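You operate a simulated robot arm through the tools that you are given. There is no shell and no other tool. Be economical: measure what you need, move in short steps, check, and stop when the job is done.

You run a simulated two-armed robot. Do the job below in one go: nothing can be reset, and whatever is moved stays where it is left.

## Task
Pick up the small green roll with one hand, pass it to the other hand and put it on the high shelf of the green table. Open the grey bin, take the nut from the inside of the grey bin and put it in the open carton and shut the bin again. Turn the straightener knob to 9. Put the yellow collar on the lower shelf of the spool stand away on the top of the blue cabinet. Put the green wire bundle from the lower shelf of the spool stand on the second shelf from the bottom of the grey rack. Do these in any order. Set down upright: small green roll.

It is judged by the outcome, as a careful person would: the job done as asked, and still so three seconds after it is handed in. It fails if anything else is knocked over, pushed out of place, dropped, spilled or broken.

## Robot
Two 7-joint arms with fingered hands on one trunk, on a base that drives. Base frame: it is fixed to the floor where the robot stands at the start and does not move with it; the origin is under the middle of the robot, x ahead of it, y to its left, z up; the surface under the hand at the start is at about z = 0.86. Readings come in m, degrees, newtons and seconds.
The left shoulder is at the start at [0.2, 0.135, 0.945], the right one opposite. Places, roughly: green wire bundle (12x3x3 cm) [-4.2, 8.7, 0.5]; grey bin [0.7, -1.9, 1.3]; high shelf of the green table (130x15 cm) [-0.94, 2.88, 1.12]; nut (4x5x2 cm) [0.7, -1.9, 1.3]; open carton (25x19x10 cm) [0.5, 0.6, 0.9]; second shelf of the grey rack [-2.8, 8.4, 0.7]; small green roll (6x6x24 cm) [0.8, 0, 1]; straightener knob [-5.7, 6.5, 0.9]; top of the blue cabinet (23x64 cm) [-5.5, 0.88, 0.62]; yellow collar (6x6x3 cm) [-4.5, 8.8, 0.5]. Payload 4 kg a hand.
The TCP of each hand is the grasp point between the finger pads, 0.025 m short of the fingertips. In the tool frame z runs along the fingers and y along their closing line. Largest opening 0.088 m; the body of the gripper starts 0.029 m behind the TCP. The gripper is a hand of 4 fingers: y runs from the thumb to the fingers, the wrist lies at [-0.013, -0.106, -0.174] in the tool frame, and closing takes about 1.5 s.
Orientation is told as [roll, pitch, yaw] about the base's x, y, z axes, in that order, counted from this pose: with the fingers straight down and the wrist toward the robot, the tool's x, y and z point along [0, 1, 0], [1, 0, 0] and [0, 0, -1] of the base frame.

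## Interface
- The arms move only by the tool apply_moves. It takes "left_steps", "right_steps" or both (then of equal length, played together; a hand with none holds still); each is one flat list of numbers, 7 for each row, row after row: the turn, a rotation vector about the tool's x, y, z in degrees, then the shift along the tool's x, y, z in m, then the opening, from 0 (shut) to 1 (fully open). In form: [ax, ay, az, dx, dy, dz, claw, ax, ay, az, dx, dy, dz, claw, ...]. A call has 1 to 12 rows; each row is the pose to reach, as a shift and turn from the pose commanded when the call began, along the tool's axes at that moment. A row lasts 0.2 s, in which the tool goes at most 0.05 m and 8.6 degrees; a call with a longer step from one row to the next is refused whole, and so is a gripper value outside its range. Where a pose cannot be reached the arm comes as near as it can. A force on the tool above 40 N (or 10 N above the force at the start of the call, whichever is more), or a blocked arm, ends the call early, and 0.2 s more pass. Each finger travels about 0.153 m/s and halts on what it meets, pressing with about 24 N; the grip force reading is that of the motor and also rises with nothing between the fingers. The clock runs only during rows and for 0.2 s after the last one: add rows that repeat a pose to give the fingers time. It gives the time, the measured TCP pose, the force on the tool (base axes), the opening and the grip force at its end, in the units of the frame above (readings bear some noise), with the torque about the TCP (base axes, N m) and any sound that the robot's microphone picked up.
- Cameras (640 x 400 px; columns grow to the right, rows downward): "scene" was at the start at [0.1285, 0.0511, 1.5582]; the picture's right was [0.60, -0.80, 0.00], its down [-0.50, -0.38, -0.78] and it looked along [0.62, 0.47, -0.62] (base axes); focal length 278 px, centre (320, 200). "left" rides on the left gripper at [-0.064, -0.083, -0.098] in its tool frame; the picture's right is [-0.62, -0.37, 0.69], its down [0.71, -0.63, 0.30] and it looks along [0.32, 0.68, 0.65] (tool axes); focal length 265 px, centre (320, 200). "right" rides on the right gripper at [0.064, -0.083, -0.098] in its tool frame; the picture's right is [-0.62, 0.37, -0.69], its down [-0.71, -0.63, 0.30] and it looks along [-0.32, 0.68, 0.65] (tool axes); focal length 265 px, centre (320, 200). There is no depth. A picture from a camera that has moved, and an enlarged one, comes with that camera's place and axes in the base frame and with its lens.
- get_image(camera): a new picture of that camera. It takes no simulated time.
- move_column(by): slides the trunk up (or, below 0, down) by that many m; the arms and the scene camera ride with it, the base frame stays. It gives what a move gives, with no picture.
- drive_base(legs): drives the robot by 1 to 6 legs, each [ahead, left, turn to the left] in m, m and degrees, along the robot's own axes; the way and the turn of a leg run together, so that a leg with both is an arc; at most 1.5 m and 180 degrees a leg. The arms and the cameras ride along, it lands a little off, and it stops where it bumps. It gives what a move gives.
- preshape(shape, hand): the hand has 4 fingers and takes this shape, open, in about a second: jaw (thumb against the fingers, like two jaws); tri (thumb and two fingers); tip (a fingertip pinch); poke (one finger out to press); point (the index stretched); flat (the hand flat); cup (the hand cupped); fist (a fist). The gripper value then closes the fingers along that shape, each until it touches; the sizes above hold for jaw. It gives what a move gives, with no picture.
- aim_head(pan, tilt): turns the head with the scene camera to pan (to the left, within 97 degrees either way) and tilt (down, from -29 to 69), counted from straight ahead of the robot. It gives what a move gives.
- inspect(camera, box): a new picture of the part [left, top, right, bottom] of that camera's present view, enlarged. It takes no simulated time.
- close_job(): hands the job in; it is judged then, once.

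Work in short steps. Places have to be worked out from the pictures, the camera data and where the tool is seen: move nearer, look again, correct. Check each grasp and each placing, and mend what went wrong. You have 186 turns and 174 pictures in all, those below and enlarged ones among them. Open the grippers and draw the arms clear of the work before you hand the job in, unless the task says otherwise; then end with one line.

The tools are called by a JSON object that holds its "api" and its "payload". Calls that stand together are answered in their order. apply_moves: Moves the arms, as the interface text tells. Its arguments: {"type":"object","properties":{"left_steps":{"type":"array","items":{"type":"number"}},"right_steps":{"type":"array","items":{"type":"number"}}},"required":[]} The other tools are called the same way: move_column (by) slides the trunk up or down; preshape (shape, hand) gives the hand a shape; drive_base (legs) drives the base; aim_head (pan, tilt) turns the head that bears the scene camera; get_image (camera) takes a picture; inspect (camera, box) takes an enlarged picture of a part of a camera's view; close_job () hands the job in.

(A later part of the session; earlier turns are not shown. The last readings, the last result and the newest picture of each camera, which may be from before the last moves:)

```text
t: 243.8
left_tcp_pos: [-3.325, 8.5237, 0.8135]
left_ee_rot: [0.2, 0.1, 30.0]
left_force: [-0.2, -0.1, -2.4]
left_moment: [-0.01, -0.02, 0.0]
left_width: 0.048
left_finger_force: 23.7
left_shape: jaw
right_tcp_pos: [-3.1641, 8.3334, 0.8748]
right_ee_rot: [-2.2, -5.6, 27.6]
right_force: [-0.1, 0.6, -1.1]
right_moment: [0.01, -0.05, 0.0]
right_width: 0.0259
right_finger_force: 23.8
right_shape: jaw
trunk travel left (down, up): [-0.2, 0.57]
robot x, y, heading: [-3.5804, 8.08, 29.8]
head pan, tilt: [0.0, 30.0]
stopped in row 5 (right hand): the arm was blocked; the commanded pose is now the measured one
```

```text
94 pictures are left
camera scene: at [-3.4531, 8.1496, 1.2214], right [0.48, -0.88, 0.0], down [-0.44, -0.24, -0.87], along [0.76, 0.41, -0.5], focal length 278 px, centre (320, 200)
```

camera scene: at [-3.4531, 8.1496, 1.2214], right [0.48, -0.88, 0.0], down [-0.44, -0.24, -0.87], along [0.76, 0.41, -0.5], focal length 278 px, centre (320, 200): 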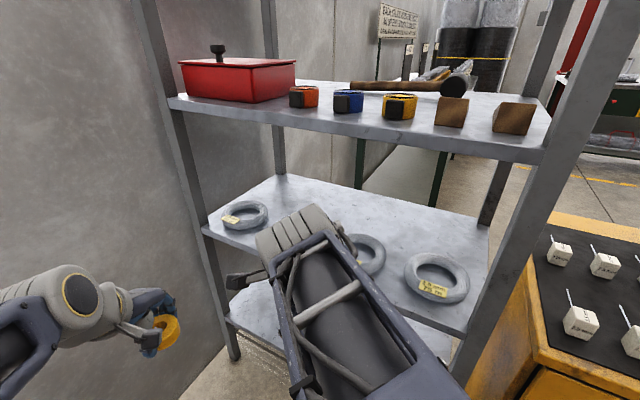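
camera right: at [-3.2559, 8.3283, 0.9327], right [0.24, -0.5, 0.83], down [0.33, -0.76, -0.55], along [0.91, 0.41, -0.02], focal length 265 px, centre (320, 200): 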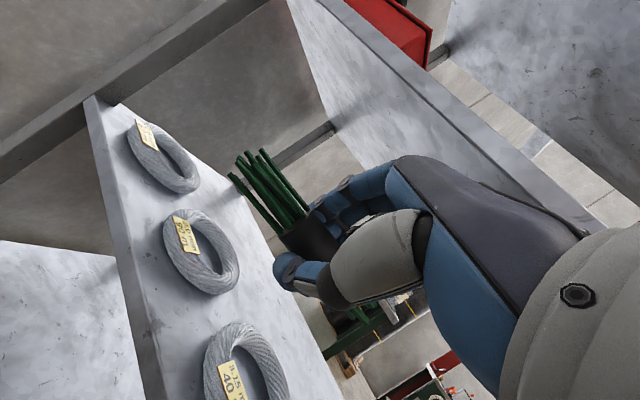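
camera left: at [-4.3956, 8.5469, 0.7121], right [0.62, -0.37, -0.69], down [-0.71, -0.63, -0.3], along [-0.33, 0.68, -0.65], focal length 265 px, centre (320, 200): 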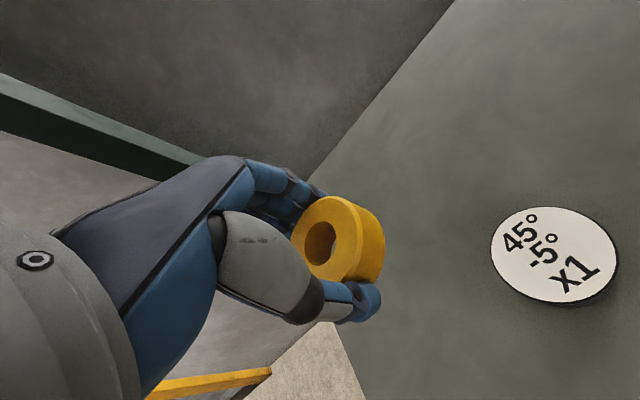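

The hand is too close to the body here. I back the base 0.35 m, then set the arm extended (≈0.83 m ahead) and will insert by driving.

{"api": "drive_base", "payload": {"legs": [[-0.38, -0.05, 0]]}}

{"api": "apply_moves", "payload": {"right_steps": [0, 0, 0, -0.03, 0.03, 0, 0, 0, 0, 0, -0.06, 0.065, 0, 0, 0, 0, 0, -0.09, 0.1, 0, 0, 0, 0, 0, -0.11, 0.14, 0, 0, 0, 0, 0, -0.13, 0.18, 0, 0, 0, 0, 0, -0.13, 0.22, 0, 0, 0, 0, 0, -0.13, 0.26, 0, 0, 0, 0, 0, -0.13, 0.3, 0, 0, 0, 0, 0, -0.13, 0.34, 0, 0, 0, 0, 0, -0.13, 0.34, 0, 0]}}

{"api": "get_image", "payload": {"camera": "scene"}}

```text
t: 246.2
left_tcp_pos: [-3.6329, 8.2912, 0.8123]
left_ee_rot: [0.2, 0.0, 30.1]
left_force: [0.0, -0.2, -2.1]
left_moment: [0.01, 0.01, -0.02]
left_width: 0.0478
left_finger_force: 24.0
left_shape: jaw
right_tcp_pos: [-3.4686, 8.0998, 0.8738]
right_ee_rot: [-2.1, -5.4, 27.4]
right_force: [0.0, 0.5, -0.5]
right_moment: [-0.02, -0.03, 0.01]
right_width: 0.0259
right_finger_force: 23.8
right_shape: jaw
trunk travel left (down, up): [-0.2, 0.57]
robot x, y, heading: [-3.8883, 7.8434, 30.0]
head pan, tilt: [0.0, 30.0]
```

```text
t: 248.4
left_tcp_pos: [-3.6324, 8.2909, 0.8138]
left_ee_rot: [0.2, 0.0, 30.2]
left_force: [-0.3, -0.2, -3.0]
left_moment: [-0.01, -0.03, 0.02]
left_width: 0.0477
left_finger_force: 24.1
left_shape: jaw
right_tcp_pos: [-3.109, 8.1406, 0.912]
right_ee_rot: [-2.1, -5.5, 27.5]
right_force: [0.0, -0.1, 0.3]
right_moment: [0.02, -0.01, 0.0]
right_width: 0.0256
right_finger_force: 23.7
right_shape: jaw
trunk travel left (down, up): [-0.2, 0.57]
robot x, y, heading: [-3.8931, 7.8435, 29.7]
head pan, tilt: [0.0, 30.0]
```

```text
93 pictures are left
camera scene: at [-3.7602, 7.9185, 1.2214], right [0.5, -0.87, 0.0], down [-0.43, -0.25, -0.87], along [0.75, 0.43, -0.5], focal length 278 px, centre (320, 200)
```

scene: 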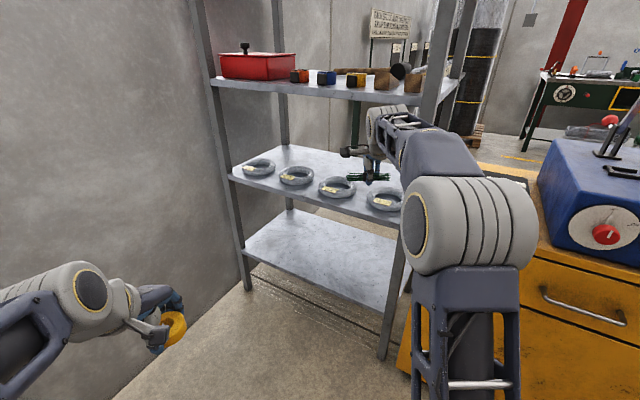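

Arm is extended 0.83 m ahead with the wrist top ≈0.2 m above the TCP. I lower the trunk 0.12 (TCP≈0.79) and drive in between the shelves.

{"api": "move_column", "payload": {"by": -0.12}}

{"api": "drive_base", "payload": {"legs": [[0.2, 0.04, 0]]}}

{"api": "get_image", "payload": {"camera": "scene"}}

{"api": "get_image", "payload": {"camera": "right"}}

```text
t: 249.9
left_tcp_pos: [-3.6317, 8.2904, 0.6932]
left_ee_rot: [0.3, 0.1, 30.1]
left_force: [0.1, 0.5, -3.9]
left_moment: [0.02, 0.01, -0.02]
left_width: 0.0482
left_finger_force: 24.0
left_shape: jaw
right_tcp_pos: [-3.1092, 8.1393, 0.7918]
right_ee_rot: [-2.2, -5.4, 27.6]
right_force: [-0.1, 1.0, -1.3]
right_moment: [-0.01, 0.0, 0.02]
right_width: 0.0258
right_finger_force: 23.9
right_shape: jaw
trunk travel left (down, up): [-0.08, 0.69]
robot x, y, heading: [-3.8922, 7.8438, 29.6]
head pan, tilt: [0.0, 30.0]
```

```text
t: 251.5
left_tcp_pos: [-3.4779, 8.4255, 0.6919]
left_ee_rot: [0.2, 0.0, 30.1]
left_force: [-0.6, 0.0, -1.9]
left_moment: [0.0, 0.03, 0.03]
left_width: 0.048
left_finger_force: 23.9
left_shape: jaw
right_tcp_pos: [-2.9553, 8.2756, 0.7913]
right_ee_rot: [-2.1, -5.4, 27.4]
right_force: [0.1, 0.4, 0.0]
right_moment: [0.01, 0.0, 0.0]
right_width: 0.0261
right_finger_force: 23.4
right_shape: jaw
trunk travel left (down, up): [-0.08, 0.69]
robot x, y, heading: [-3.7391, 7.9792, 30.1]
head pan, tilt: [0.0, 30.0]
```

```text
92 pictures are left
camera scene: at [-3.6057, 8.0534, 1.1014], right [0.5, -0.87, 0.0], down [-0.43, -0.25, -0.87], along [0.75, 0.43, -0.5], focal length 278 px, centre (320, 200)
```

scene: 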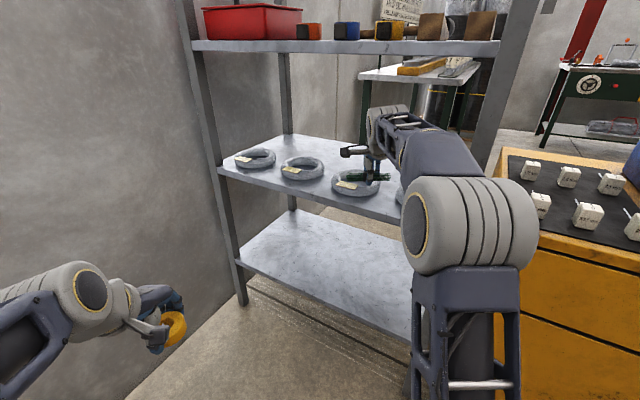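

```text
91 pictures are left
camera right: at [-3.0681, 8.2933, 0.879], right [0.54, -0.39, 0.75], down [-0.2, -0.92, -0.34], along [0.82, 0.03, -0.57], focal length 265 px, centre (320, 200)
```

right: 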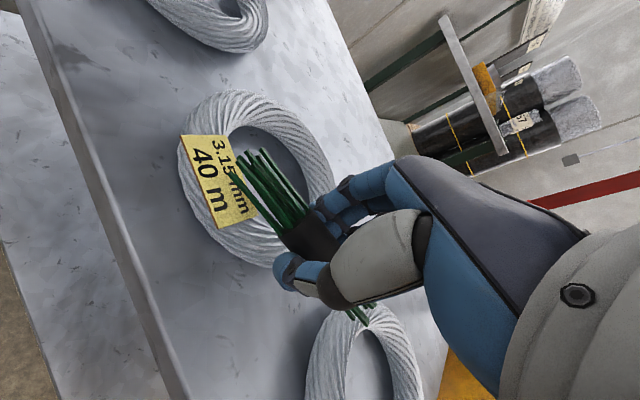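

Clear above the rings (ring outer edge x≈−2.78). I drive 0.2 m more, then extend the arm 0.12 m to x≈−2.66.

{"api": "drive_base", "payload": {"legs": [[0.2, -0.02, 0]]}}

{"api": "apply_moves", "payload": {"right_steps": [0, 0, 0, 0, 0.04, 0.004, 0, 0, 0, 0, 0, 0.08, 0.008, 0, 0, 0, 0, 0, 0.12, 0.012, 0, 0, 0, 0, 0, 0.12, 0.012, 0]}}

{"api": "get_image", "payload": {"camera": "scene"}}

{"api": "get_image", "payload": {"camera": "right"}}

```text
t: 253.1
left_tcp_pos: [-3.2912, 8.507, 0.6933]
left_ee_rot: [0.2, -0.1, 30.1]
left_force: [0.2, 0.2, -2.9]
left_moment: [0.0, 0.04, -0.02]
left_width: 0.0481
left_finger_force: 23.8
left_shape: jaw
right_tcp_pos: [-2.7716, 8.3546, 0.7936]
right_ee_rot: [-2.1, -5.4, 27.4]
right_force: [0.1, -0.2, -0.3]
right_moment: [0.05, 0.0, -0.01]
right_width: 0.0257
right_finger_force: 24.7
right_shape: jaw
trunk travel left (down, up): [-0.08, 0.69]
robot x, y, heading: [-3.5546, 8.0617, 29.4]
head pan, tilt: [0.0, 30.0]
```

```text
t: 254.1
left_tcp_pos: [-3.2925, 8.5068, 0.6921]
left_ee_rot: [0.2, 0.0, 29.9]
left_force: [-0.8, -0.6, -1.8]
left_moment: [0.02, 0.02, 0.0]
left_width: 0.0479
left_finger_force: 24.4
left_shape: jaw
right_tcp_pos: [-2.6812, 8.4003, 0.7801]
right_ee_rot: [-2.1, -5.3, 27.4]
right_force: [-0.2, -1.0, -1.1]
right_moment: [-0.01, 0.02, 0.01]
right_width: 0.026
right_finger_force: 24.5
right_shape: jaw
right hand out of reach, approached as far as the arm can: row 3, 4
trunk travel left (down, up): [-0.08, 0.69]
robot x, y, heading: [-3.5513, 8.0632, 29.6]
head pan, tilt: [0.0, 30.0]
```

```text
90 pictures are left
camera scene: at [-3.4222, 8.1348, 1.1014], right [0.5, -0.87, 0.0], down [-0.43, -0.25, -0.87], along [0.75, 0.43, -0.5], focal length 278 px, centre (320, 200)
```

scene: 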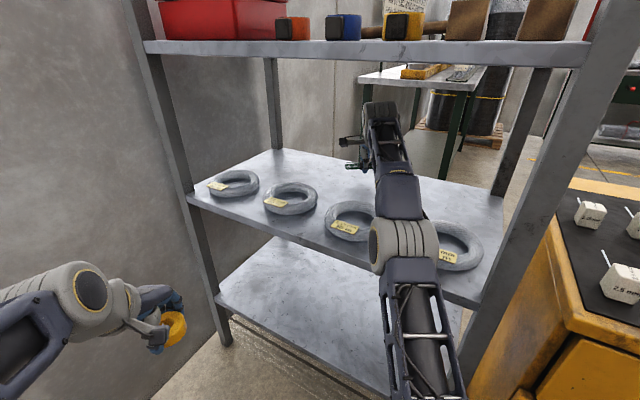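

```text
89 pictures are left
camera right: at [-2.7934, 8.4196, 0.8682], right [0.54, -0.39, 0.75], down [-0.2, -0.92, -0.34], along [0.82, 0.03, -0.58], focal length 265 px, centre (320, 200)
```

right: 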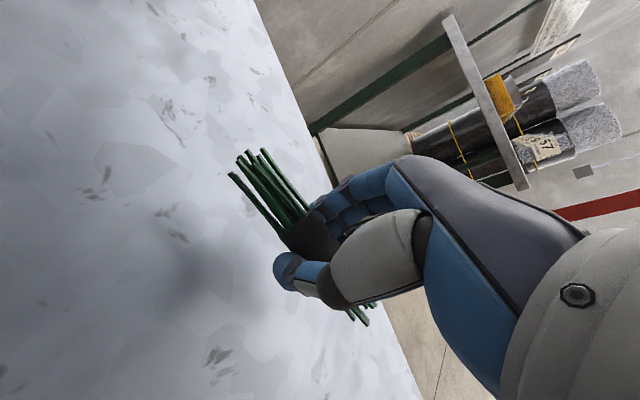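

The bundle is over free shelf, 9 cm from the far edge. I lower it with the trunk.

{"api": "move_column", "payload": {"by": -0.04}}

{"api": "get_image", "payload": {"camera": "right"}}

```text
t: 254.9
left_tcp_pos: [-3.2933, 8.5075, 0.659]
left_ee_rot: [0.1, 0.1, 30.0]
left_force: [0.2, 0.4, -2.3]
left_moment: [0.01, 0.03, -0.02]
left_width: 0.0479
left_finger_force: 23.9
left_shape: jaw
right_tcp_pos: [-2.6827, 8.3995, 0.7659]
right_ee_rot: [-2.2, -7.1, 27.3]
right_force: [0.1, -0.1, -1.2]
right_moment: [-0.03, 0.02, -0.01]
right_width: 0.0258
right_finger_force: 23.6
right_shape: jaw
trunk travel left (down, up): [-0.04, 0.73]
robot x, y, heading: [-3.5487, 8.0664, 29.6]
head pan, tilt: [0.0, 30.0]
```

```text
88 pictures are left
camera right: at [-2.7983, 8.4171, 0.8508], right [0.52, -0.4, 0.76], down [-0.19, -0.92, -0.35], along [0.83, 0.04, -0.55], focal length 265 px, centre (320, 200)
```

right: 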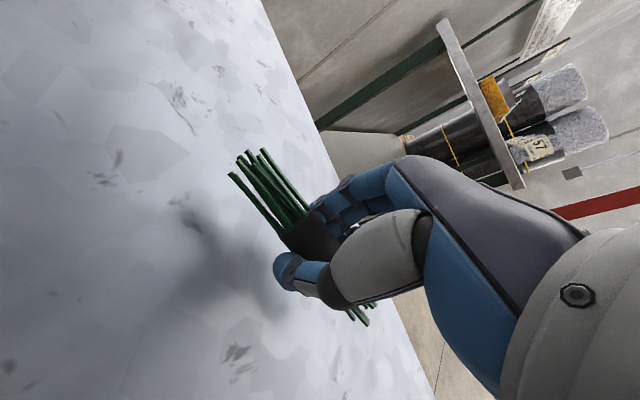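

Still ~4 cm above. I lower with the arm, easing back slightly for reach.

{"api": "apply_moves", "payload": {"right_steps": [0, 0, 0, 0, -0.008, 0.01, 0, 0, 0, 0, 0, -0.015, 0.02, 0, 0, 0, 0, 0, -0.015, 0.028, 0, 0, 0, 0, 0, -0.015, 0.028, 0]}}

{"api": "get_image", "payload": {"camera": "right"}}

```text
t: 255.3
left_tcp_pos: [-3.2946, 8.5063, 0.6493]
left_ee_rot: [0.2, 0.1, 30.0]
left_force: [0.5, -0.1, -3.1]
left_moment: [-0.01, -0.01, 0.02]
left_width: 0.048
left_finger_force: 24.0
left_shape: jaw
right_tcp_pos: [-2.6841, 8.3998, 0.7446]
right_ee_rot: [-1.8, -7.6, 27.4]
right_force: [-0.8, -2.1, 8.9]
right_moment: [0.03, 0.12, -0.01]
right_width: 0.0274
right_finger_force: 24.3
right_shape: jaw
trunk travel left (down, up): [-0.04, 0.73]
robot x, y, heading: [-3.5537, 8.0634, 29.8]
head pan, tilt: [0.0, 30.0]
stopped in row 1 (right hand): the force on the tool passed its limit at 46 N (the readings are from after the stop); the commanded pose is now the measured one
```

```text
87 pictures are left
camera right: at [-2.8007, 8.4167, 0.829], right [0.52, -0.4, 0.75], down [-0.19, -0.91, -0.36], along [0.83, 0.05, -0.55], focal length 265 px, centre (320, 200)
```

right: 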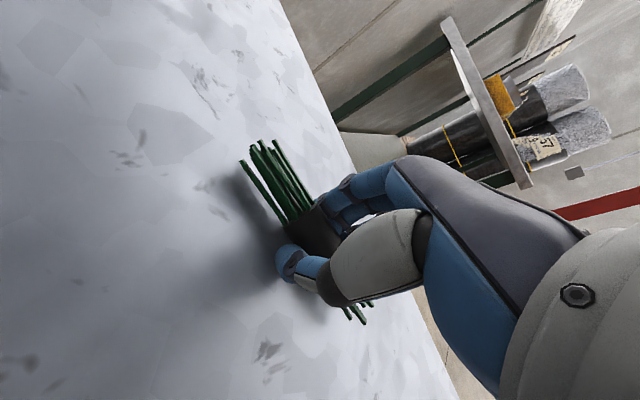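

Contact with the shelf. I open the hand slowly and rise.

{"api": "apply_moves", "payload": {"right_steps": [0, 0, 0, 0, 0, 0, 0.3, 0, 0, 0, 0, 0, 0, 0.6, 0, 0, 0, 0, 0, 0, 0.8, 0, 0, 0, 0, 0, 0, 1, 0, 0, 0, 0, 0, 0, 1]}}

{"api": "apply_moves", "payload": {"right_steps": [0, 0, 0, 0, -0.002, -0.02, 1, 0, 0, 0, 0, -0.004, -0.045, 1, 0, 0, 0, 0, -0.01, -0.06, 1, 0, 0, 0, 0, -0.05, -0.06, 1]}}

{"api": "get_image", "payload": {"camera": "right"}}

```text
t: 256.5
left_tcp_pos: [-3.2937, 8.5058, 0.6528]
left_ee_rot: [0.2, 0.0, 30.0]
left_force: [-0.4, -0.1, -2.9]
left_moment: [0.01, -0.06, 0.01]
left_width: 0.0479
left_finger_force: 23.8
left_shape: jaw
right_tcp_pos: [-2.6844, 8.4008, 0.7468]
right_ee_rot: [-1.8, -7.3, 27.5]
right_force: [4.9, 3.5, 20.6]
right_moment: [-0.45, 0.94, -0.05]
right_width: 0.0881
right_finger_force: 0.1
right_shape: jaw
trunk travel left (down, up): [-0.04, 0.73]
robot x, y, heading: [-3.5514, 8.0603, 29.7]
head pan, tilt: [0.0, 30.0]
```

```text
t: 257.5
left_tcp_pos: [-3.2929, 8.5066, 0.6537]
left_ee_rot: [0.2, 0.1, 30.0]
left_force: [0.3, -0.3, -2.8]
left_moment: [-0.03, 0.05, 0.0]
left_width: 0.0478
left_finger_force: 23.8
left_shape: jaw
right_tcp_pos: [-2.7351, 8.376, 0.7987]
right_ee_rot: [-1.8, -7.2, 27.5]
right_force: [-1.1, -0.4, 0.3]
right_moment: [0.0, -0.01, -0.05]
right_width: 0.0882
right_finger_force: 0.0
right_shape: jaw
right hand out of reach, approached as far as the arm can: row 2, 3
trunk travel left (down, up): [-0.04, 0.73]
robot x, y, heading: [-3.5513, 8.0592, 29.7]
head pan, tilt: [0.0, 30.0]
```

```text
86 pictures are left
camera right: at [-2.8515, 8.3927, 0.8831], right [0.52, -0.4, 0.75], down [-0.19, -0.91, -0.36], along [0.83, 0.04, -0.55], focal length 265 px, centre (320, 200)
```

right: 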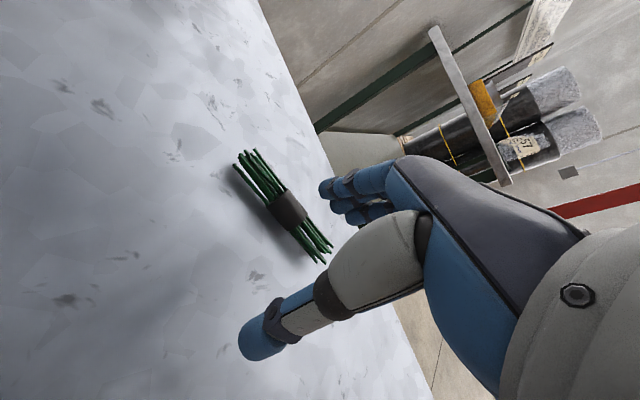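

Bundle rests on the second shelf. I raise slightly and back straight out, then look at the straightener machine.

{"api": "move_column", "payload": {"by": 0.02}}

{"api": "drive_base", "payload": {"legs": [[-0.45, 0, 0], [-0.25, -0.2, 0]]}}

{"api": "get_image", "payload": {"camera": "scene"}}

```text
t: 258.2
left_tcp_pos: [-3.2937, 8.5062, 0.6731]
left_ee_rot: [0.1, 0.0, 30.0]
left_force: [0.5, -0.2, -2.5]
left_moment: [-0.05, -0.04, 0.02]
left_width: 0.0478
left_finger_force: 23.8
left_shape: jaw
right_tcp_pos: [-2.7348, 8.3755, 0.8181]
right_ee_rot: [-1.7, -7.1, 27.5]
right_force: [0.0, -0.2, 0.1]
right_moment: [-0.03, 0.01, 0.0]
right_width: 0.088
right_finger_force: 0.1
right_shape: jaw
trunk travel left (down, up): [-0.06, 0.71]
robot x, y, heading: [-3.5521, 8.06, 29.8]
head pan, tilt: [0.0, 30.0]
```

```text
t: 262.7
left_tcp_pos: [-3.8061, 7.9854, 0.6728]
left_ee_rot: [0.2, 0.0, 30.4]
left_force: [0.3, 0.4, -2.7]
left_moment: [-0.02, -0.03, 0.0]
left_width: 0.0476
left_finger_force: 24.1
left_shape: jaw
right_tcp_pos: [-3.2476, 7.8582, 0.8183]
right_ee_rot: [-1.7, -7.0, 27.9]
right_force: [-0.6, -0.5, 0.1]
right_moment: [0.03, -0.01, 0.02]
right_width: 0.0881
right_finger_force: 0.0
right_shape: jaw
trunk travel left (down, up): [-0.06, 0.71]
robot x, y, heading: [-4.0667, 7.5401, 29.8]
head pan, tilt: [0.0, 30.0]
```

```text
85 pictures are left
camera scene: at [-3.9322, 7.6132, 1.0814], right [0.5, -0.87, 0.0], down [-0.43, -0.25, -0.87], along [0.75, 0.43, -0.5], focal length 278 px, centre (320, 200)
```

scene: 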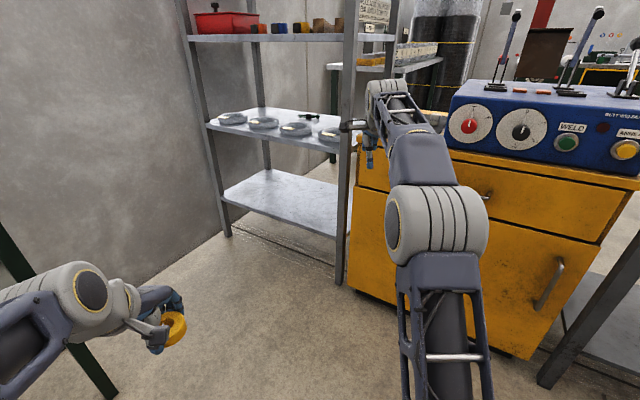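

Bundle is visibly on the shelf. I retract the right arm, raise the trunk, then turn to face west toward the straightener.

{"api": "apply_moves", "payload": {"right_steps": [0, 0, 0, -0.02, -0.04, -0.01, 1, 0, 0, 0, -0.04, -0.08, -0.02, 1, 0, 0, 0, -0.06, -0.12, -0.03, 1, 0, 0, 0, -0.08, -0.16, -0.03, 1, 0, 0, 0, -0.09, -0.2, -0.03, 1, 0, 0, 0, -0.1, -0.23, -0.03, 1]}}

{"api": "move_column", "payload": {"by": 0.35}}

{"api": "drive_base", "payload": {"legs": [[-0.2, -0.1, 0], [0, 0, 150]]}}

{"api": "aim_head", "payload": {"pan": 0, "tilt": 25}}

{"api": "get_image", "payload": {"camera": "scene"}}

```text
t: 264.1
left_tcp_pos: [-3.8054, 7.9855, 0.6732]
left_ee_rot: [0.3, 0.1, 30.2]
left_force: [0.8, 0.3, -2.6]
left_moment: [-0.01, -0.01, 0.01]
left_width: 0.048
left_finger_force: 24.1
left_shape: jaw
right_tcp_pos: [-3.4043, 7.6638, 0.822]
right_ee_rot: [-1.8, -7.2, 27.9]
right_force: [-0.9, 0.7, -0.4]
right_moment: [0.0, 0.02, 0.0]
right_width: 0.0878
right_finger_force: 0.0
right_shape: jaw
trunk travel left (down, up): [-0.06, 0.71]
robot x, y, heading: [-4.0636, 7.537, 30.0]
head pan, tilt: [0.0, 30.0]
```

```text
t: 267.5
left_tcp_pos: [-3.806, 7.9864, 1.0223]
left_ee_rot: [0.1, 0.1, 30.3]
left_force: [0.3, -0.6, -2.9]
left_moment: [0.02, -0.02, 0.0]
left_width: 0.0474
left_finger_force: 24.4
left_shape: jaw
right_tcp_pos: [-3.4049, 7.6637, 1.1726]
right_ee_rot: [-1.9, -7.2, 27.9]
right_force: [0.3, 0.5, 0.1]
right_moment: [0.02, 0.0, 0.02]
right_width: 0.0878
right_finger_force: 0.0
right_shape: jaw
trunk travel left (down, up): [-0.41, 0.36]
robot x, y, heading: [-4.0636, 7.5373, 30.3]
head pan, tilt: [0.0, 30.0]
```

```text
t: 275.4
left_tcp_pos: [-4.6303, 7.0894, 1.0231]
left_ee_rot: [0.2, 0.0, -179.1]
left_force: [-0.4, 0.2, -2.8]
left_moment: [0.02, 0.01, 0.0]
left_width: 0.0471
left_finger_force: 24.2
left_shape: jaw
right_tcp_pos: [-4.8195, 7.5673, 1.1726]
right_ee_rot: [-1.8, -7.0, 178.5]
right_force: [-0.6, 0.5, 0.1]
right_moment: [0.0, 0.01, 0.01]
right_width: 0.0877
right_finger_force: 0.1
right_shape: jaw
trunk travel left (down, up): [-0.41, 0.36]
robot x, y, heading: [-4.1861, 7.3549, -179.6]
head pan, tilt: [0.0, 30.0]
```

```text
t: 276.0
left_tcp_pos: [-4.6287, 7.0889, 1.0234]
left_ee_rot: [0.2, 0.1, -179.0]
left_force: [-0.4, -0.1, -2.7]
left_moment: [0.0, 0.01, 0.0]
left_width: 0.0474
left_finger_force: 24.0
left_shape: jaw
right_tcp_pos: [-4.8198, 7.5661, 1.1711]
right_ee_rot: [-1.8, -7.1, 178.4]
right_force: [-1.2, -1.8, -0.3]
right_moment: [-0.01, 0.01, 0.0]
right_width: 0.0881
right_finger_force: 0.1
right_shape: jaw
trunk travel left (down, up): [-0.41, 0.36]
robot x, y, heading: [-4.1825, 7.3552, -179.3]
head pan, tilt: [0.0, 25.0]
```

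```text
84 pictures are left
camera scene: at [-4.338, 7.3501, 1.4393], right [-0.01, 1.0, 0.0], down [0.42, 0.0, -0.91], along [-0.91, -0.01, -0.42], focal length 278 px, centre (320, 200)
```

scene: 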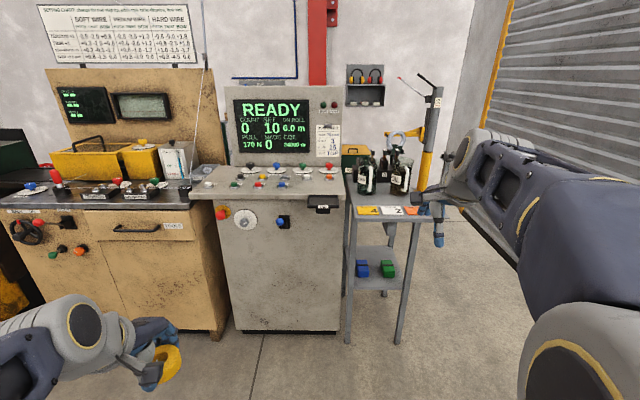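

I zoom on the tan console top, where the knob should be (pixel ≈(160,185)).

{"api": "inspect", "payload": {"camera": "scene", "box": [0, 120, 240, 260]}}

```text
2.67 times, centred on (120, 190) of scene
camera zoom: at [-4.338, 7.3501, 1.4393], right [-0.01, 1.0, 0.0], down [0.42, 0.0, -0.91], along [-0.91, -0.01, -0.42], focal length 740 px, centre (853, 227)
```

zoom: 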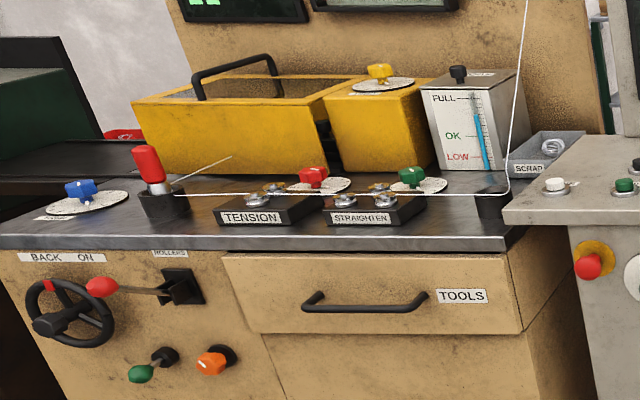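

The STRAIGHTEN knob is the green one on a graduated disc behind the right-hand roller block; a thin wire runs across in front. I move nearer.

{"api": "drive_base", "payload": {"legs": [[0, 1.0, -0.7], [0.3, 0, 0]]}}

{"api": "aim_head", "payload": {"pan": -10, "tilt": 35}}

{"api": "get_image", "payload": {"camera": "scene"}}

```text
t: 282.9
left_tcp_pos: [-4.9286, 6.0948, 1.0228]
left_ee_rot: [0.3, 0.2, -179.9]
left_force: [-0.1, -0.5, -2.7]
left_moment: [0.0, 0.02, 0.0]
left_width: 0.0473
left_finger_force: 23.7
left_shape: jaw
right_tcp_pos: [-5.1126, 6.5743, 1.1717]
right_ee_rot: [-1.8, -7.0, 177.6]
right_force: [-0.5, -0.2, -0.3]
right_moment: [-0.02, 0.01, -0.02]
right_width: 0.0878
right_finger_force: 0.0
right_shape: jaw
trunk travel left (down, up): [-0.41, 0.36]
robot x, y, heading: [-4.4819, 6.3546, 179.8]
head pan, tilt: [0.0, 25.0]
```

```text
t: 283.6
left_tcp_pos: [-4.9284, 6.0936, 1.0222]
left_ee_rot: [0.2, 0.1, -179.9]
left_force: [0.0, -0.3, -2.8]
left_moment: [0.01, 0.0, 0.01]
left_width: 0.0472
left_finger_force: 24.3
left_shape: jaw
right_tcp_pos: [-5.1129, 6.5735, 1.1734]
right_ee_rot: [-1.8, -7.0, 177.7]
right_force: [-0.4, 0.1, -0.2]
right_moment: [0.01, -0.01, -0.03]
right_width: 0.0878
right_finger_force: 0.1
right_shape: jaw
trunk travel left (down, up): [-0.41, 0.36]
robot x, y, heading: [-4.4803, 6.3525, 180.0]
head pan, tilt: [-10.0, 35.0]
```

```text
82 pictures are left
camera scene: at [-4.6285, 6.3663, 1.4236], right [0.18, 0.98, 0.0], down [0.56, -0.1, -0.82], along [-0.81, 0.14, -0.57], focal length 278 px, centre (320, 200)
```

scene: 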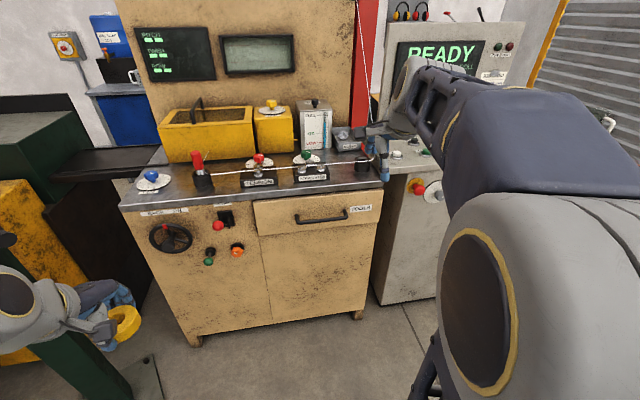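

{"api": "inspect", "payload": {"camera": "scene", "box": [220, 130, 400, 210]}}

```text
3.56 times, centred on (310, 170) of scene
camera zoom: at [-4.6285, 6.3663, 1.4236], right [0.18, 0.98, 0.0], down [0.56, -0.1, -0.82], along [-0.81, 0.14, -0.57], focal length 987 px, centre (356, 307)
```

zoom: 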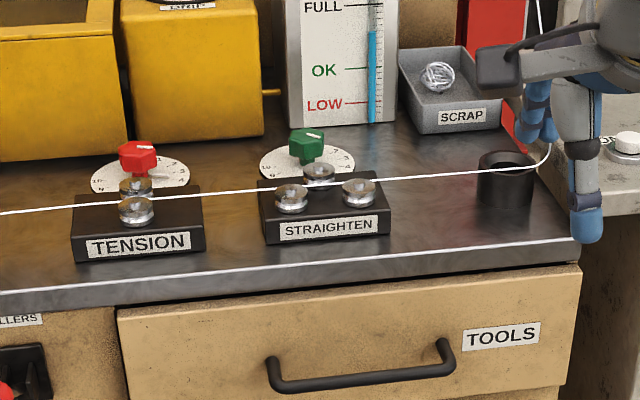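

Knob ≈(−5.67, 6.49), top z≈0.94, disc ≈0.90; the wire runs ≈8 cm in front of it. I move 0.25 m nearer and bring the right hand over for a close look at the dial.

{"api": "drive_base", "payload": {"legs": [[0.25, 0, 0]]}}

{"api": "apply_moves", "payload": {"right_steps": [3, 1, 0, 0.03, 0, 0, 0.9, 7, 1.8, 0, 0.06, 0.01, 0, 0.8, 7, 1.8, 0, 0.08, 0.04, 0, 0.7, 7, 1.8, 0, 0.08, 0.07, 0.01, 0.7, 7, 1.8, 0, 0.08, 0.1, 0.03, 0.7, 7, 1.8, 0, 0.08, 0.13, 0.05, 0.7]}}

{"api": "get_image", "payload": {"camera": "right"}}

{"api": "get_image", "payload": {"camera": "scene"}}

```text
t: 285.4
left_tcp_pos: [-5.1793, 6.0935, 1.0228]
left_ee_rot: [0.3, 0.0, -179.8]
left_force: [0.1, 0.2, -3.6]
left_moment: [0.02, 0.0, 0.01]
left_width: 0.0471
left_finger_force: 23.7
left_shape: jaw
right_tcp_pos: [-5.3654, 6.5721, 1.1725]
right_ee_rot: [-1.8, -7.1, 177.8]
right_force: [-0.1, 0.0, -0.3]
right_moment: [-0.01, -0.02, -0.01]
right_width: 0.0879
right_finger_force: 0.0
right_shape: jaw
trunk travel left (down, up): [-0.41, 0.36]
robot x, y, heading: [-4.732, 6.3541, 179.9]
head pan, tilt: [-10.0, 35.0]
```

```text
t: 286.8
left_tcp_pos: [-5.1804, 6.0935, 1.0234]
left_ee_rot: [0.3, -0.1, -179.8]
left_force: [-0.3, 0.2, -2.4]
left_moment: [-0.02, 0.02, -0.03]
left_width: 0.0472
left_finger_force: 23.9
left_shape: jaw
right_tcp_pos: [-5.5038, 6.4996, 1.1371]
right_ee_rot: [0.0, -0.2, 177.6]
right_force: [0.2, 0.0, 0.6]
right_moment: [0.02, 0.02, 0.01]
right_width: 0.0619
right_finger_force: 0.0
right_shape: jaw
trunk travel left (down, up): [-0.41, 0.36]
robot x, y, heading: [-4.7355, 6.3517, 179.9]
head pan, tilt: [-10.0, 35.0]
```

```text
80 pictures are left
camera right: at [-5.4229, 6.4318, 1.235], right [-0.34, 0.63, 0.69], down [0.66, 0.69, -0.31], along [-0.67, 0.35, -0.65], focal length 265 px, centre (320, 200)
```

right: 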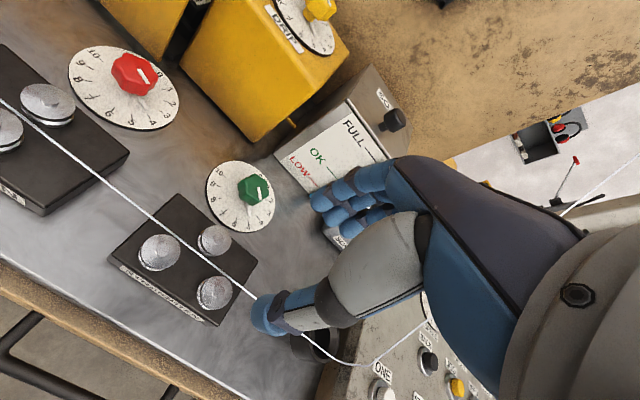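

```text
79 pictures are left
camera scene: at [-4.8802, 6.3665, 1.4236], right [0.17, 0.98, 0.0], down [0.56, -0.1, -0.82], along [-0.81, 0.14, -0.57], focal length 278 px, centre (320, 200)
```

scene: 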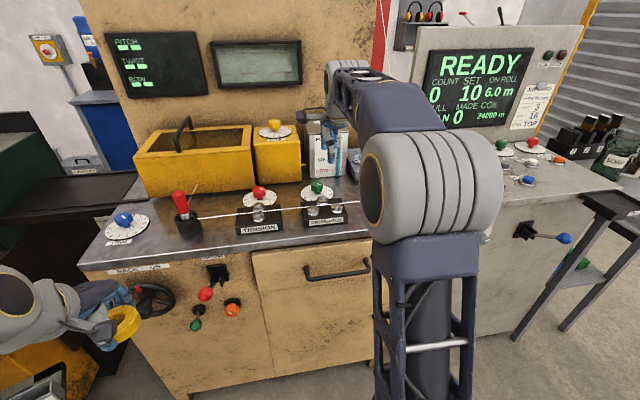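

Clear view of the dial from the wrist camera; I zoom on it.

{"api": "inspect", "payload": {"camera": "right", "box": [190, 145, 300, 245]}}

```text
4.00 times, centred on (245, 195) of right
camera zoom: at [-5.4229, 6.4318, 1.235], right [-0.34, 0.63, 0.69], down [0.66, 0.69, -0.31], along [-0.67, 0.35, -0.65], focal length 1062 px, centre (620, 220)
```

zoom: 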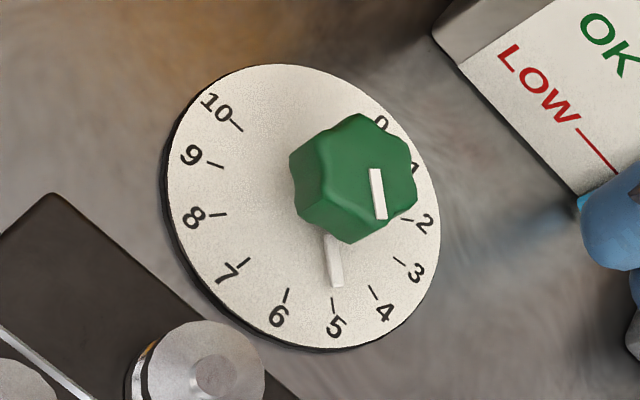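

The pointer is at 5; marks are 30° apart, so 9 is 120° clockwise from above. I pre-turn the hand 45° counter-clockwise and move over the knob at about (−5.65, 6.496).

{"api": "apply_moves", "payload": {"right_steps": [0, 0, -7, 0.002, 0.02, 0.02, 0.7, 0, 0, -14, 0.004, 0.045, 0.04, 0.7, 0, 0, -21, 0.006, 0.07, 0.06, 0.7, 0, 0, -28, 0.008, 0.095, 0.08, 0.7, 0, 0, -35, 0.01, 0.12, 0.1, 0.7, 0, 0, -42, 0.01, 0.146, 0.12, 0.7, 0, 0, -45, 0.01, 0.146, 0.13, 0.7, 0, 0, -45, 0.01, 0.146, 0.13, 0.7]}}

{"api": "get_image", "payload": {"camera": "right"}}

{"api": "inspect", "payload": {"camera": "scene", "box": [240, 60, 440, 220]}}

```text
t: 288.6
left_tcp_pos: [-5.1798, 6.0942, 1.0228]
left_ee_rot: [0.2, 0.0, -179.8]
left_force: [0.3, -0.8, -2.6]
left_moment: [0.0, 0.0, 0.0]
left_width: 0.0472
left_finger_force: 24.8
left_shape: jaw
right_tcp_pos: [-5.6424, 6.4947, 1.0024]
right_ee_rot: [-0.1, -0.1, -137.4]
right_force: [0.5, 0.0, 0.2]
right_moment: [-0.02, 0.03, 0.04]
right_width: 0.0615
right_finger_force: 0.1
right_shape: jaw
right hand out of reach, approached as far as the arm can: row 6, 7, 8
trunk travel left (down, up): [-0.41, 0.36]
robot x, y, heading: [-4.7359, 6.3522, 180.0]
head pan, tilt: [-10.0, 35.0]
```

```text
77 pictures are left
camera right: at [-5.538, 6.5041, 1.1004], right [-0.69, 0.21, 0.69], down [-0.02, 0.95, -0.3], along [-0.72, -0.23, -0.65], focal length 265 px, centre (320, 200)
```

right: 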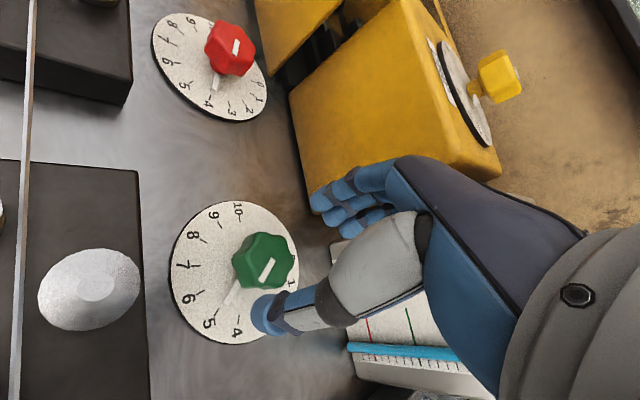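

```text
2.50 times, centred on (340, 140) of scene
camera zoom: at [-4.8805, 6.3665, 1.4236], right [0.17, 0.98, 0.0], down [0.56, -0.1, -0.82], along [-0.81, 0.14, -0.57], focal length 694 px, centre (270, 350)
```

zoom: 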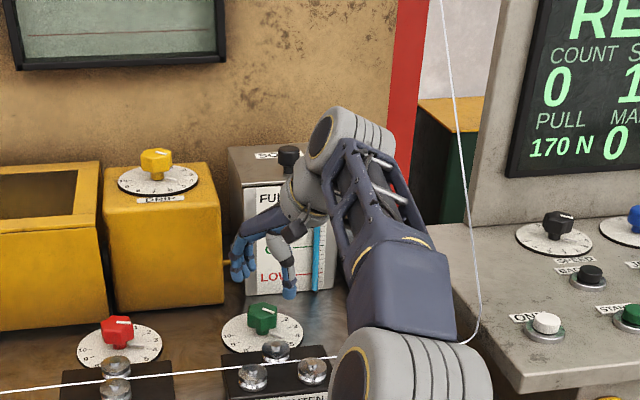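

Disc centre refined to (−5.645, 6.496, 0.906). The arm is at its reach limit, so I pull the hand back 0.1 m and then drive 0.1 m closer.

{"api": "apply_moves", "payload": {"right_steps": [0, 0, 0, 0.025, -0.027, 0, 0.7, 0, 0, 0, 0.05, -0.053, 0, 0.7, 0, 0, 0, 0.066, -0.073, 0, 0.7]}}

{"api": "drive_base", "payload": {"legs": [[0.1, 0, 0]]}}

{"api": "get_image", "payload": {"camera": "right"}}

```text
t: 289.4
left_tcp_pos: [-5.1808, 6.0932, 1.0215]
left_ee_rot: [0.2, 0.1, -179.7]
left_force: [0.3, -0.2, -2.4]
left_moment: [-0.04, 0.02, 0.01]
left_width: 0.0469
left_finger_force: 24.3
left_shape: jaw
right_tcp_pos: [-5.5445, 6.4954, 1.0017]
right_ee_rot: [-0.2, 0.0, -137.4]
right_force: [0.2, -0.1, -0.4]
right_moment: [-0.01, -0.01, 0.02]
right_width: 0.0619
right_finger_force: 0.1
right_shape: jaw
trunk travel left (down, up): [-0.41, 0.36]
robot x, y, heading: [-4.7335, 6.3513, 179.7]
head pan, tilt: [-10.0, 35.0]
```

```text
t: 290.6
left_tcp_pos: [-5.281, 6.0939, 1.0221]
left_ee_rot: [0.2, 0.1, -179.8]
left_force: [0.7, 0.6, -2.5]
left_moment: [-0.03, -0.02, 0.02]
left_width: 0.0472
left_finger_force: 24.1
left_shape: jaw
right_tcp_pos: [-5.6443, 6.4951, 1.0013]
right_ee_rot: [0.0, -0.1, -137.4]
right_force: [1.0, -0.4, 1.0]
right_moment: [0.0, 0.02, 0.0]
right_width: 0.0617
right_finger_force: 0.2
right_shape: jaw
trunk travel left (down, up): [-0.41, 0.36]
robot x, y, heading: [-4.8318, 6.3523, 180.0]
head pan, tilt: [-10.0, 35.0]
```

```text
75 pictures are left
camera right: at [-5.5401, 6.5054, 1.0997], right [-0.69, 0.21, 0.69], down [-0.02, 0.95, -0.3], along [-0.72, -0.22, -0.65], focal length 265 px, centre (320, 200)
```

right: 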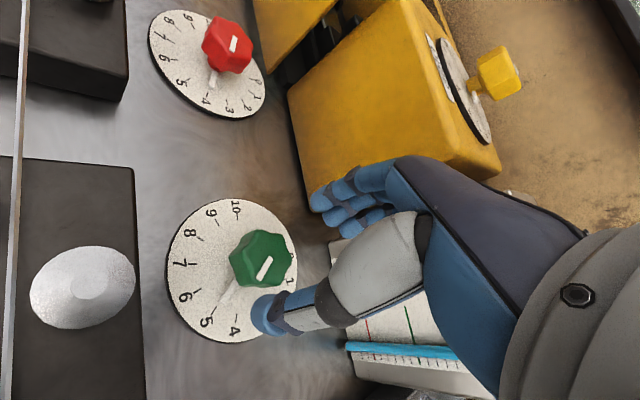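

TCP is right over the knob axis. I open a bit more, descend to z≈0.943 and look.

{"api": "apply_moves", "payload": {"right_steps": [0, 0, 0, 0, 0, 0.015, 0.85, 0, 0, 0, 0, 0, 0.035, 0.85, 0, 0, 0, 0, 0, 0.05, 0.85, 0, 0, 0, 0, 0, 0.058, 0.85, 0, 0, 0, 0, 0, 0.058, 0.85]}}

{"api": "get_image", "payload": {"camera": "right"}}

```text
t: 291.8
left_tcp_pos: [-5.2807, 6.0942, 1.0231]
left_ee_rot: [0.2, 0.1, -179.7]
left_force: [0.7, -0.4, -2.3]
left_moment: [0.01, 0.0, -0.01]
left_width: 0.0472
left_finger_force: 24.6
left_shape: jaw
right_tcp_pos: [-5.6459, 6.4946, 0.9434]
right_ee_rot: [-0.1, -0.1, -137.4]
right_force: [-0.2, 0.4, 0.0]
right_moment: [0.0, -0.02, -0.05]
right_width: 0.0744
right_finger_force: 0.1
right_shape: jaw
trunk travel left (down, up): [-0.41, 0.36]
robot x, y, heading: [-4.8349, 6.3533, 179.8]
head pan, tilt: [-10.0, 35.0]
```

```text
74 pictures are left
camera right: at [-5.5402, 6.5053, 1.0415], right [-0.69, 0.21, 0.69], down [-0.02, 0.95, -0.3], along [-0.72, -0.22, -0.65], focal length 265 px, centre (320, 200)
```

right: 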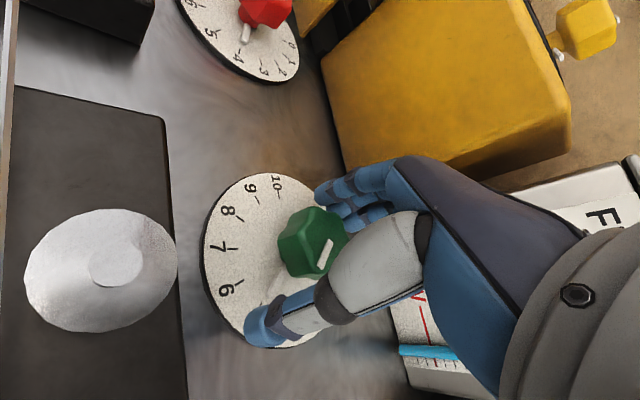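

Knob top ≈0.937. I go 6 mm lower and close on the knob.

{"api": "apply_moves", "payload": {"right_steps": [0, 0, 0, 0, 0, 0.006, 0.85, 0, 0, 0, 0, 0, 0.006, 0.6, 0, 0, 0, 0, 0, 0.006, 0.4, 0, 0, 0, 0, 0, 0.006, 0, 0, 0, 0, 0, 0, 0.006, 0, 0, 0, 0, 0, 0, 0.006, 0, 0, 0, 0, 0, 0, 0.006, 0]}}

{"api": "get_image", "payload": {"camera": "right"}}

```text
t: 293.4
left_tcp_pos: [-5.2804, 6.094, 1.0231]
left_ee_rot: [0.2, 0.1, -179.7]
left_force: [0.5, -0.5, -1.3]
left_moment: [0.02, 0.02, 0.01]
left_width: 0.047
left_finger_force: 24.2
left_shape: jaw
right_tcp_pos: [-5.6439, 6.4948, 0.9367]
right_ee_rot: [0.0, 0.0, -137.3]
right_force: [0.9, -0.6, -11.9]
right_moment: [0.06, -0.09, 0.04]
right_width: 0.0296
right_finger_force: 24.7
right_shape: jaw
trunk travel left (down, up): [-0.41, 0.36]
robot x, y, heading: [-4.8311, 6.3522, 180.0]
head pan, tilt: [-10.0, 35.0]
```

```text
73 pictures are left
camera right: at [-5.5401, 6.5054, 1.0348], right [-0.69, 0.21, 0.69], down [-0.02, 0.95, -0.3], along [-0.72, -0.22, -0.65], focal length 265 px, centre (320, 200)
```

right: 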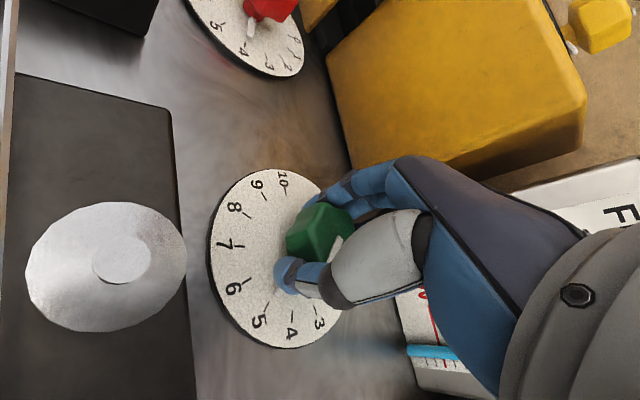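

Gripped. I turn 60° clockwise (viewed from above) and look at the pointer.

{"api": "apply_moves", "payload": {"right_steps": [0, 0, 7.5, 0, 0, 0, 0, 0, 0, 15, 0, 0, 0, 0, 0, 0, 22.5, 0, 0, 0, 0, 0, 0, 30, 0, 0, 0, 0, 0, 0, 37.5, 0, 0, 0, 0, 0, 0, 45, 0, 0, 0, 0, 0, 0, 52.5, 0, 0, 0, 0, 0, 0, 60, 0, 0, 0, 0, 0, 0, 60, 0, 0, 0, 0]}}

{"api": "get_image", "payload": {"camera": "right"}}

```text
t: 295.4
left_tcp_pos: [-5.2815, 6.0933, 1.0227]
left_ee_rot: [0.2, 0.2, -179.9]
left_force: [-0.6, 0.4, -2.8]
left_moment: [-0.01, 0.03, -0.03]
left_width: 0.0469
left_finger_force: 24.3
left_shape: jaw
right_tcp_pos: [-5.6464, 6.4925, 0.9372]
right_ee_rot: [0.1, -0.2, 162.6]
right_force: [-4.7, -17.7, -17.3]
right_moment: [-0.24, -0.09, 0.13]
right_width: 0.0292
right_finger_force: 23.9
right_shape: jaw
trunk travel left (down, up): [-0.41, 0.36]
robot x, y, heading: [-4.8324, 6.3513, 180.0]
head pan, tilt: [-10.0, 35.0]
```

```text
72 pictures are left
camera right: at [-5.5853, 6.4077, 1.0353], right [-0.17, 0.7, 0.69], down [0.81, 0.49, -0.31], along [-0.56, 0.51, -0.65], focal length 265 px, centre (320, 200)
```

right: 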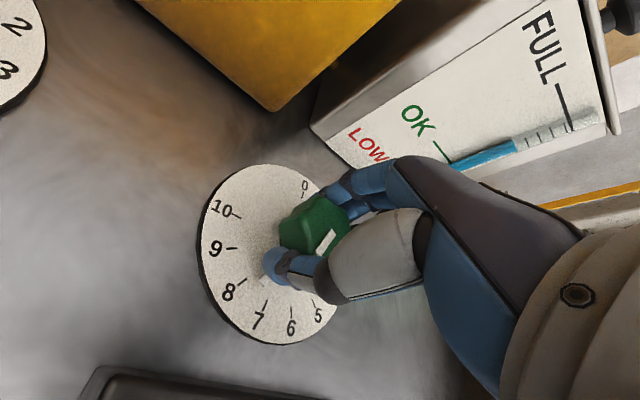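

About 7 now. I open, turn the hand back 60° around the knob, and check the pointer.

{"api": "apply_moves", "payload": {"right_steps": [0, 0, 0, 0, 0, 0, 0.4, 0, 0, 0, 0, 0, 0, 0.9, 0, 0, 0, 0, 0, 0, 0.9, 0, 0, -7.5, 0, 0, 0, 0.9, 0, 0, -15, 0, 0, 0, 0.9, 0, 0, -22.5, 0, 0, 0, 0.9, 0, 0, -30, 0, 0, 0, 0.9, 0, 0, -37.5, 0, 0, 0, 0.9, 0, 0, -45, 0, 0, 0, 0.9, 0, 0, -52.5, 0, 0, 0, 0.9, 0, 0, -60, 0, 0, 0, 0.9, 0, 0, -60, 0, 0, 0, 0.9]}}

{"api": "get_image", "payload": {"camera": "right"}}

```text
t: 298.0
left_tcp_pos: [-5.281, 6.0942, 1.0234]
left_ee_rot: [0.2, 0.1, -179.9]
left_force: [0.2, 0.0, -2.4]
left_moment: [0.01, -0.04, -0.01]
left_width: 0.0474
left_finger_force: 23.9
left_shape: jaw
right_tcp_pos: [-5.6447, 6.4954, 0.9382]
right_ee_rot: [-0.1, -0.1, -137.3]
right_force: [0.6, -0.9, 0.6]
right_moment: [0.03, -0.01, 0.0]
right_width: 0.079
right_finger_force: 0.1
right_shape: jaw
trunk travel left (down, up): [-0.41, 0.36]
robot x, y, heading: [-4.8349, 6.3496, 179.9]
head pan, tilt: [-10.0, 35.0]
```

```text
71 pictures are left
camera right: at [-5.5402, 6.5058, 1.0357], right [-0.69, 0.21, 0.69], down [-0.02, 0.95, -0.3], along [-0.72, -0.23, -0.65], focal length 265 px, centre (320, 200)
```

right: 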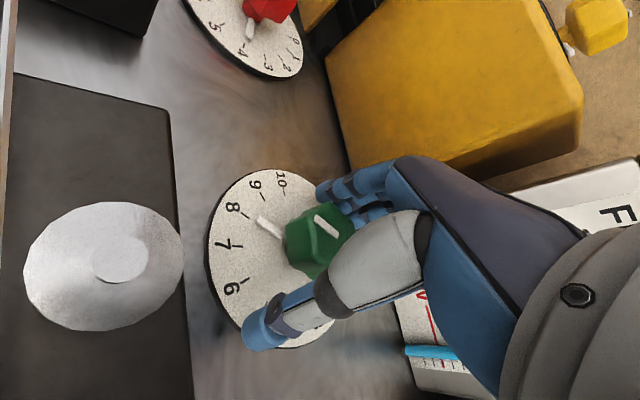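

{"api": "inspect", "payload": {"camera": "right", "box": [190, 155, 350, 355]}}

```text
2.00 times, centred on (270, 255) of right
camera zoom: at [-5.5402, 6.5058, 1.0357], right [-0.69, 0.21, 0.69], down [-0.02, 0.95, -0.3], along [-0.72, -0.23, -0.65], focal length 531 px, centre (420, 90)
```

zoom: 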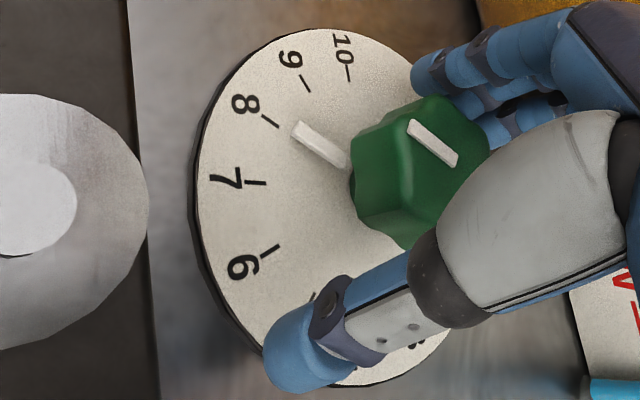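

The pointer is now at about 8.1–8.2. I regrip here (pointer stays visible) and check before turning the rest.

{"api": "apply_moves", "payload": {"right_steps": [0, 0, 0, 0, 0, 0, 0.6, 0, 0, 0, 0, 0, 0, 0.4, 0, 0, 0, 0, 0, 0, 0, 0, 0, 0, 0, 0, 0, 0, 0, 0, 0, 0, 0, 0, 0, 0, 0, 0, 0, 0, 0, 0]}}

{"api": "inspect", "payload": {"camera": "right", "box": [190, 155, 350, 355]}}

```text
t: 299.4
left_tcp_pos: [-5.2812, 6.0945, 1.0219]
left_ee_rot: [0.3, 0.1, -179.8]
left_force: [-0.3, -0.5, -3.8]
left_moment: [-0.02, -0.02, 0.0]
left_width: 0.0473
left_finger_force: 23.9
left_shape: jaw
right_tcp_pos: [-5.6446, 6.4973, 0.937]
right_ee_rot: [0.0, 0.0, -137.4]
right_force: [1.1, 0.3, -11.4]
right_moment: [0.04, -0.13, 0.02]
right_width: 0.0301
right_finger_force: 24.1
right_shape: jaw
trunk travel left (down, up): [-0.41, 0.36]
robot x, y, heading: [-4.8334, 6.3535, 180.0]
head pan, tilt: [-10.0, 35.0]
```

```text
2.00 times, centred on (270, 255) of right
camera zoom: at [-5.5402, 6.5057, 1.0347], right [-0.69, 0.21, 0.69], down [-0.02, 0.95, -0.3], along [-0.72, -0.22, -0.65], focal length 531 px, centre (420, 90)
```

zoom: 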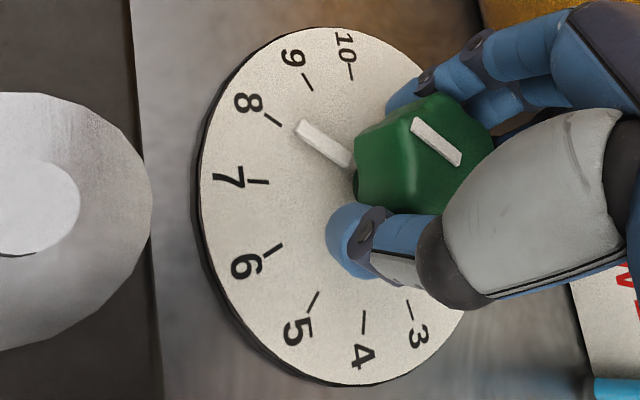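

Unchanged at ≈8.15. I turn 25° more clockwise and check with the hand still closed.

{"api": "apply_moves", "payload": {"right_steps": [0, 0, 8, 0, 0, 0, 0, 0, 0, 16, 0, 0, 0, 0, 0, 0, 25, 0, 0, 0, 0, 0, 0, 25, 0, 0, 0, 0, 0, 0, 25, 0, 0, 0, 0]}}

{"api": "inspect", "payload": {"camera": "right", "box": [180, 145, 340, 345]}}

```text
refused: row 3 steps farther than a row can; nothing moved
```

```text
2.00 times, centred on (260, 245) of right
camera zoom: at [-5.5402, 6.5057, 1.0347], right [-0.69, 0.21, 0.69], down [-0.02, 0.95, -0.3], along [-0.72, -0.22, -0.65], focal length 531 px, centre (440, 110)
```

zoom: 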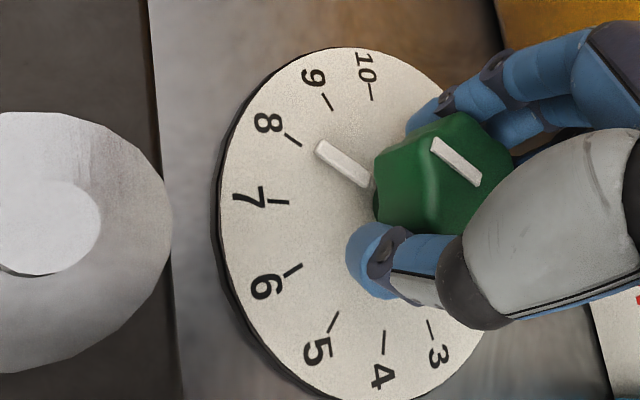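

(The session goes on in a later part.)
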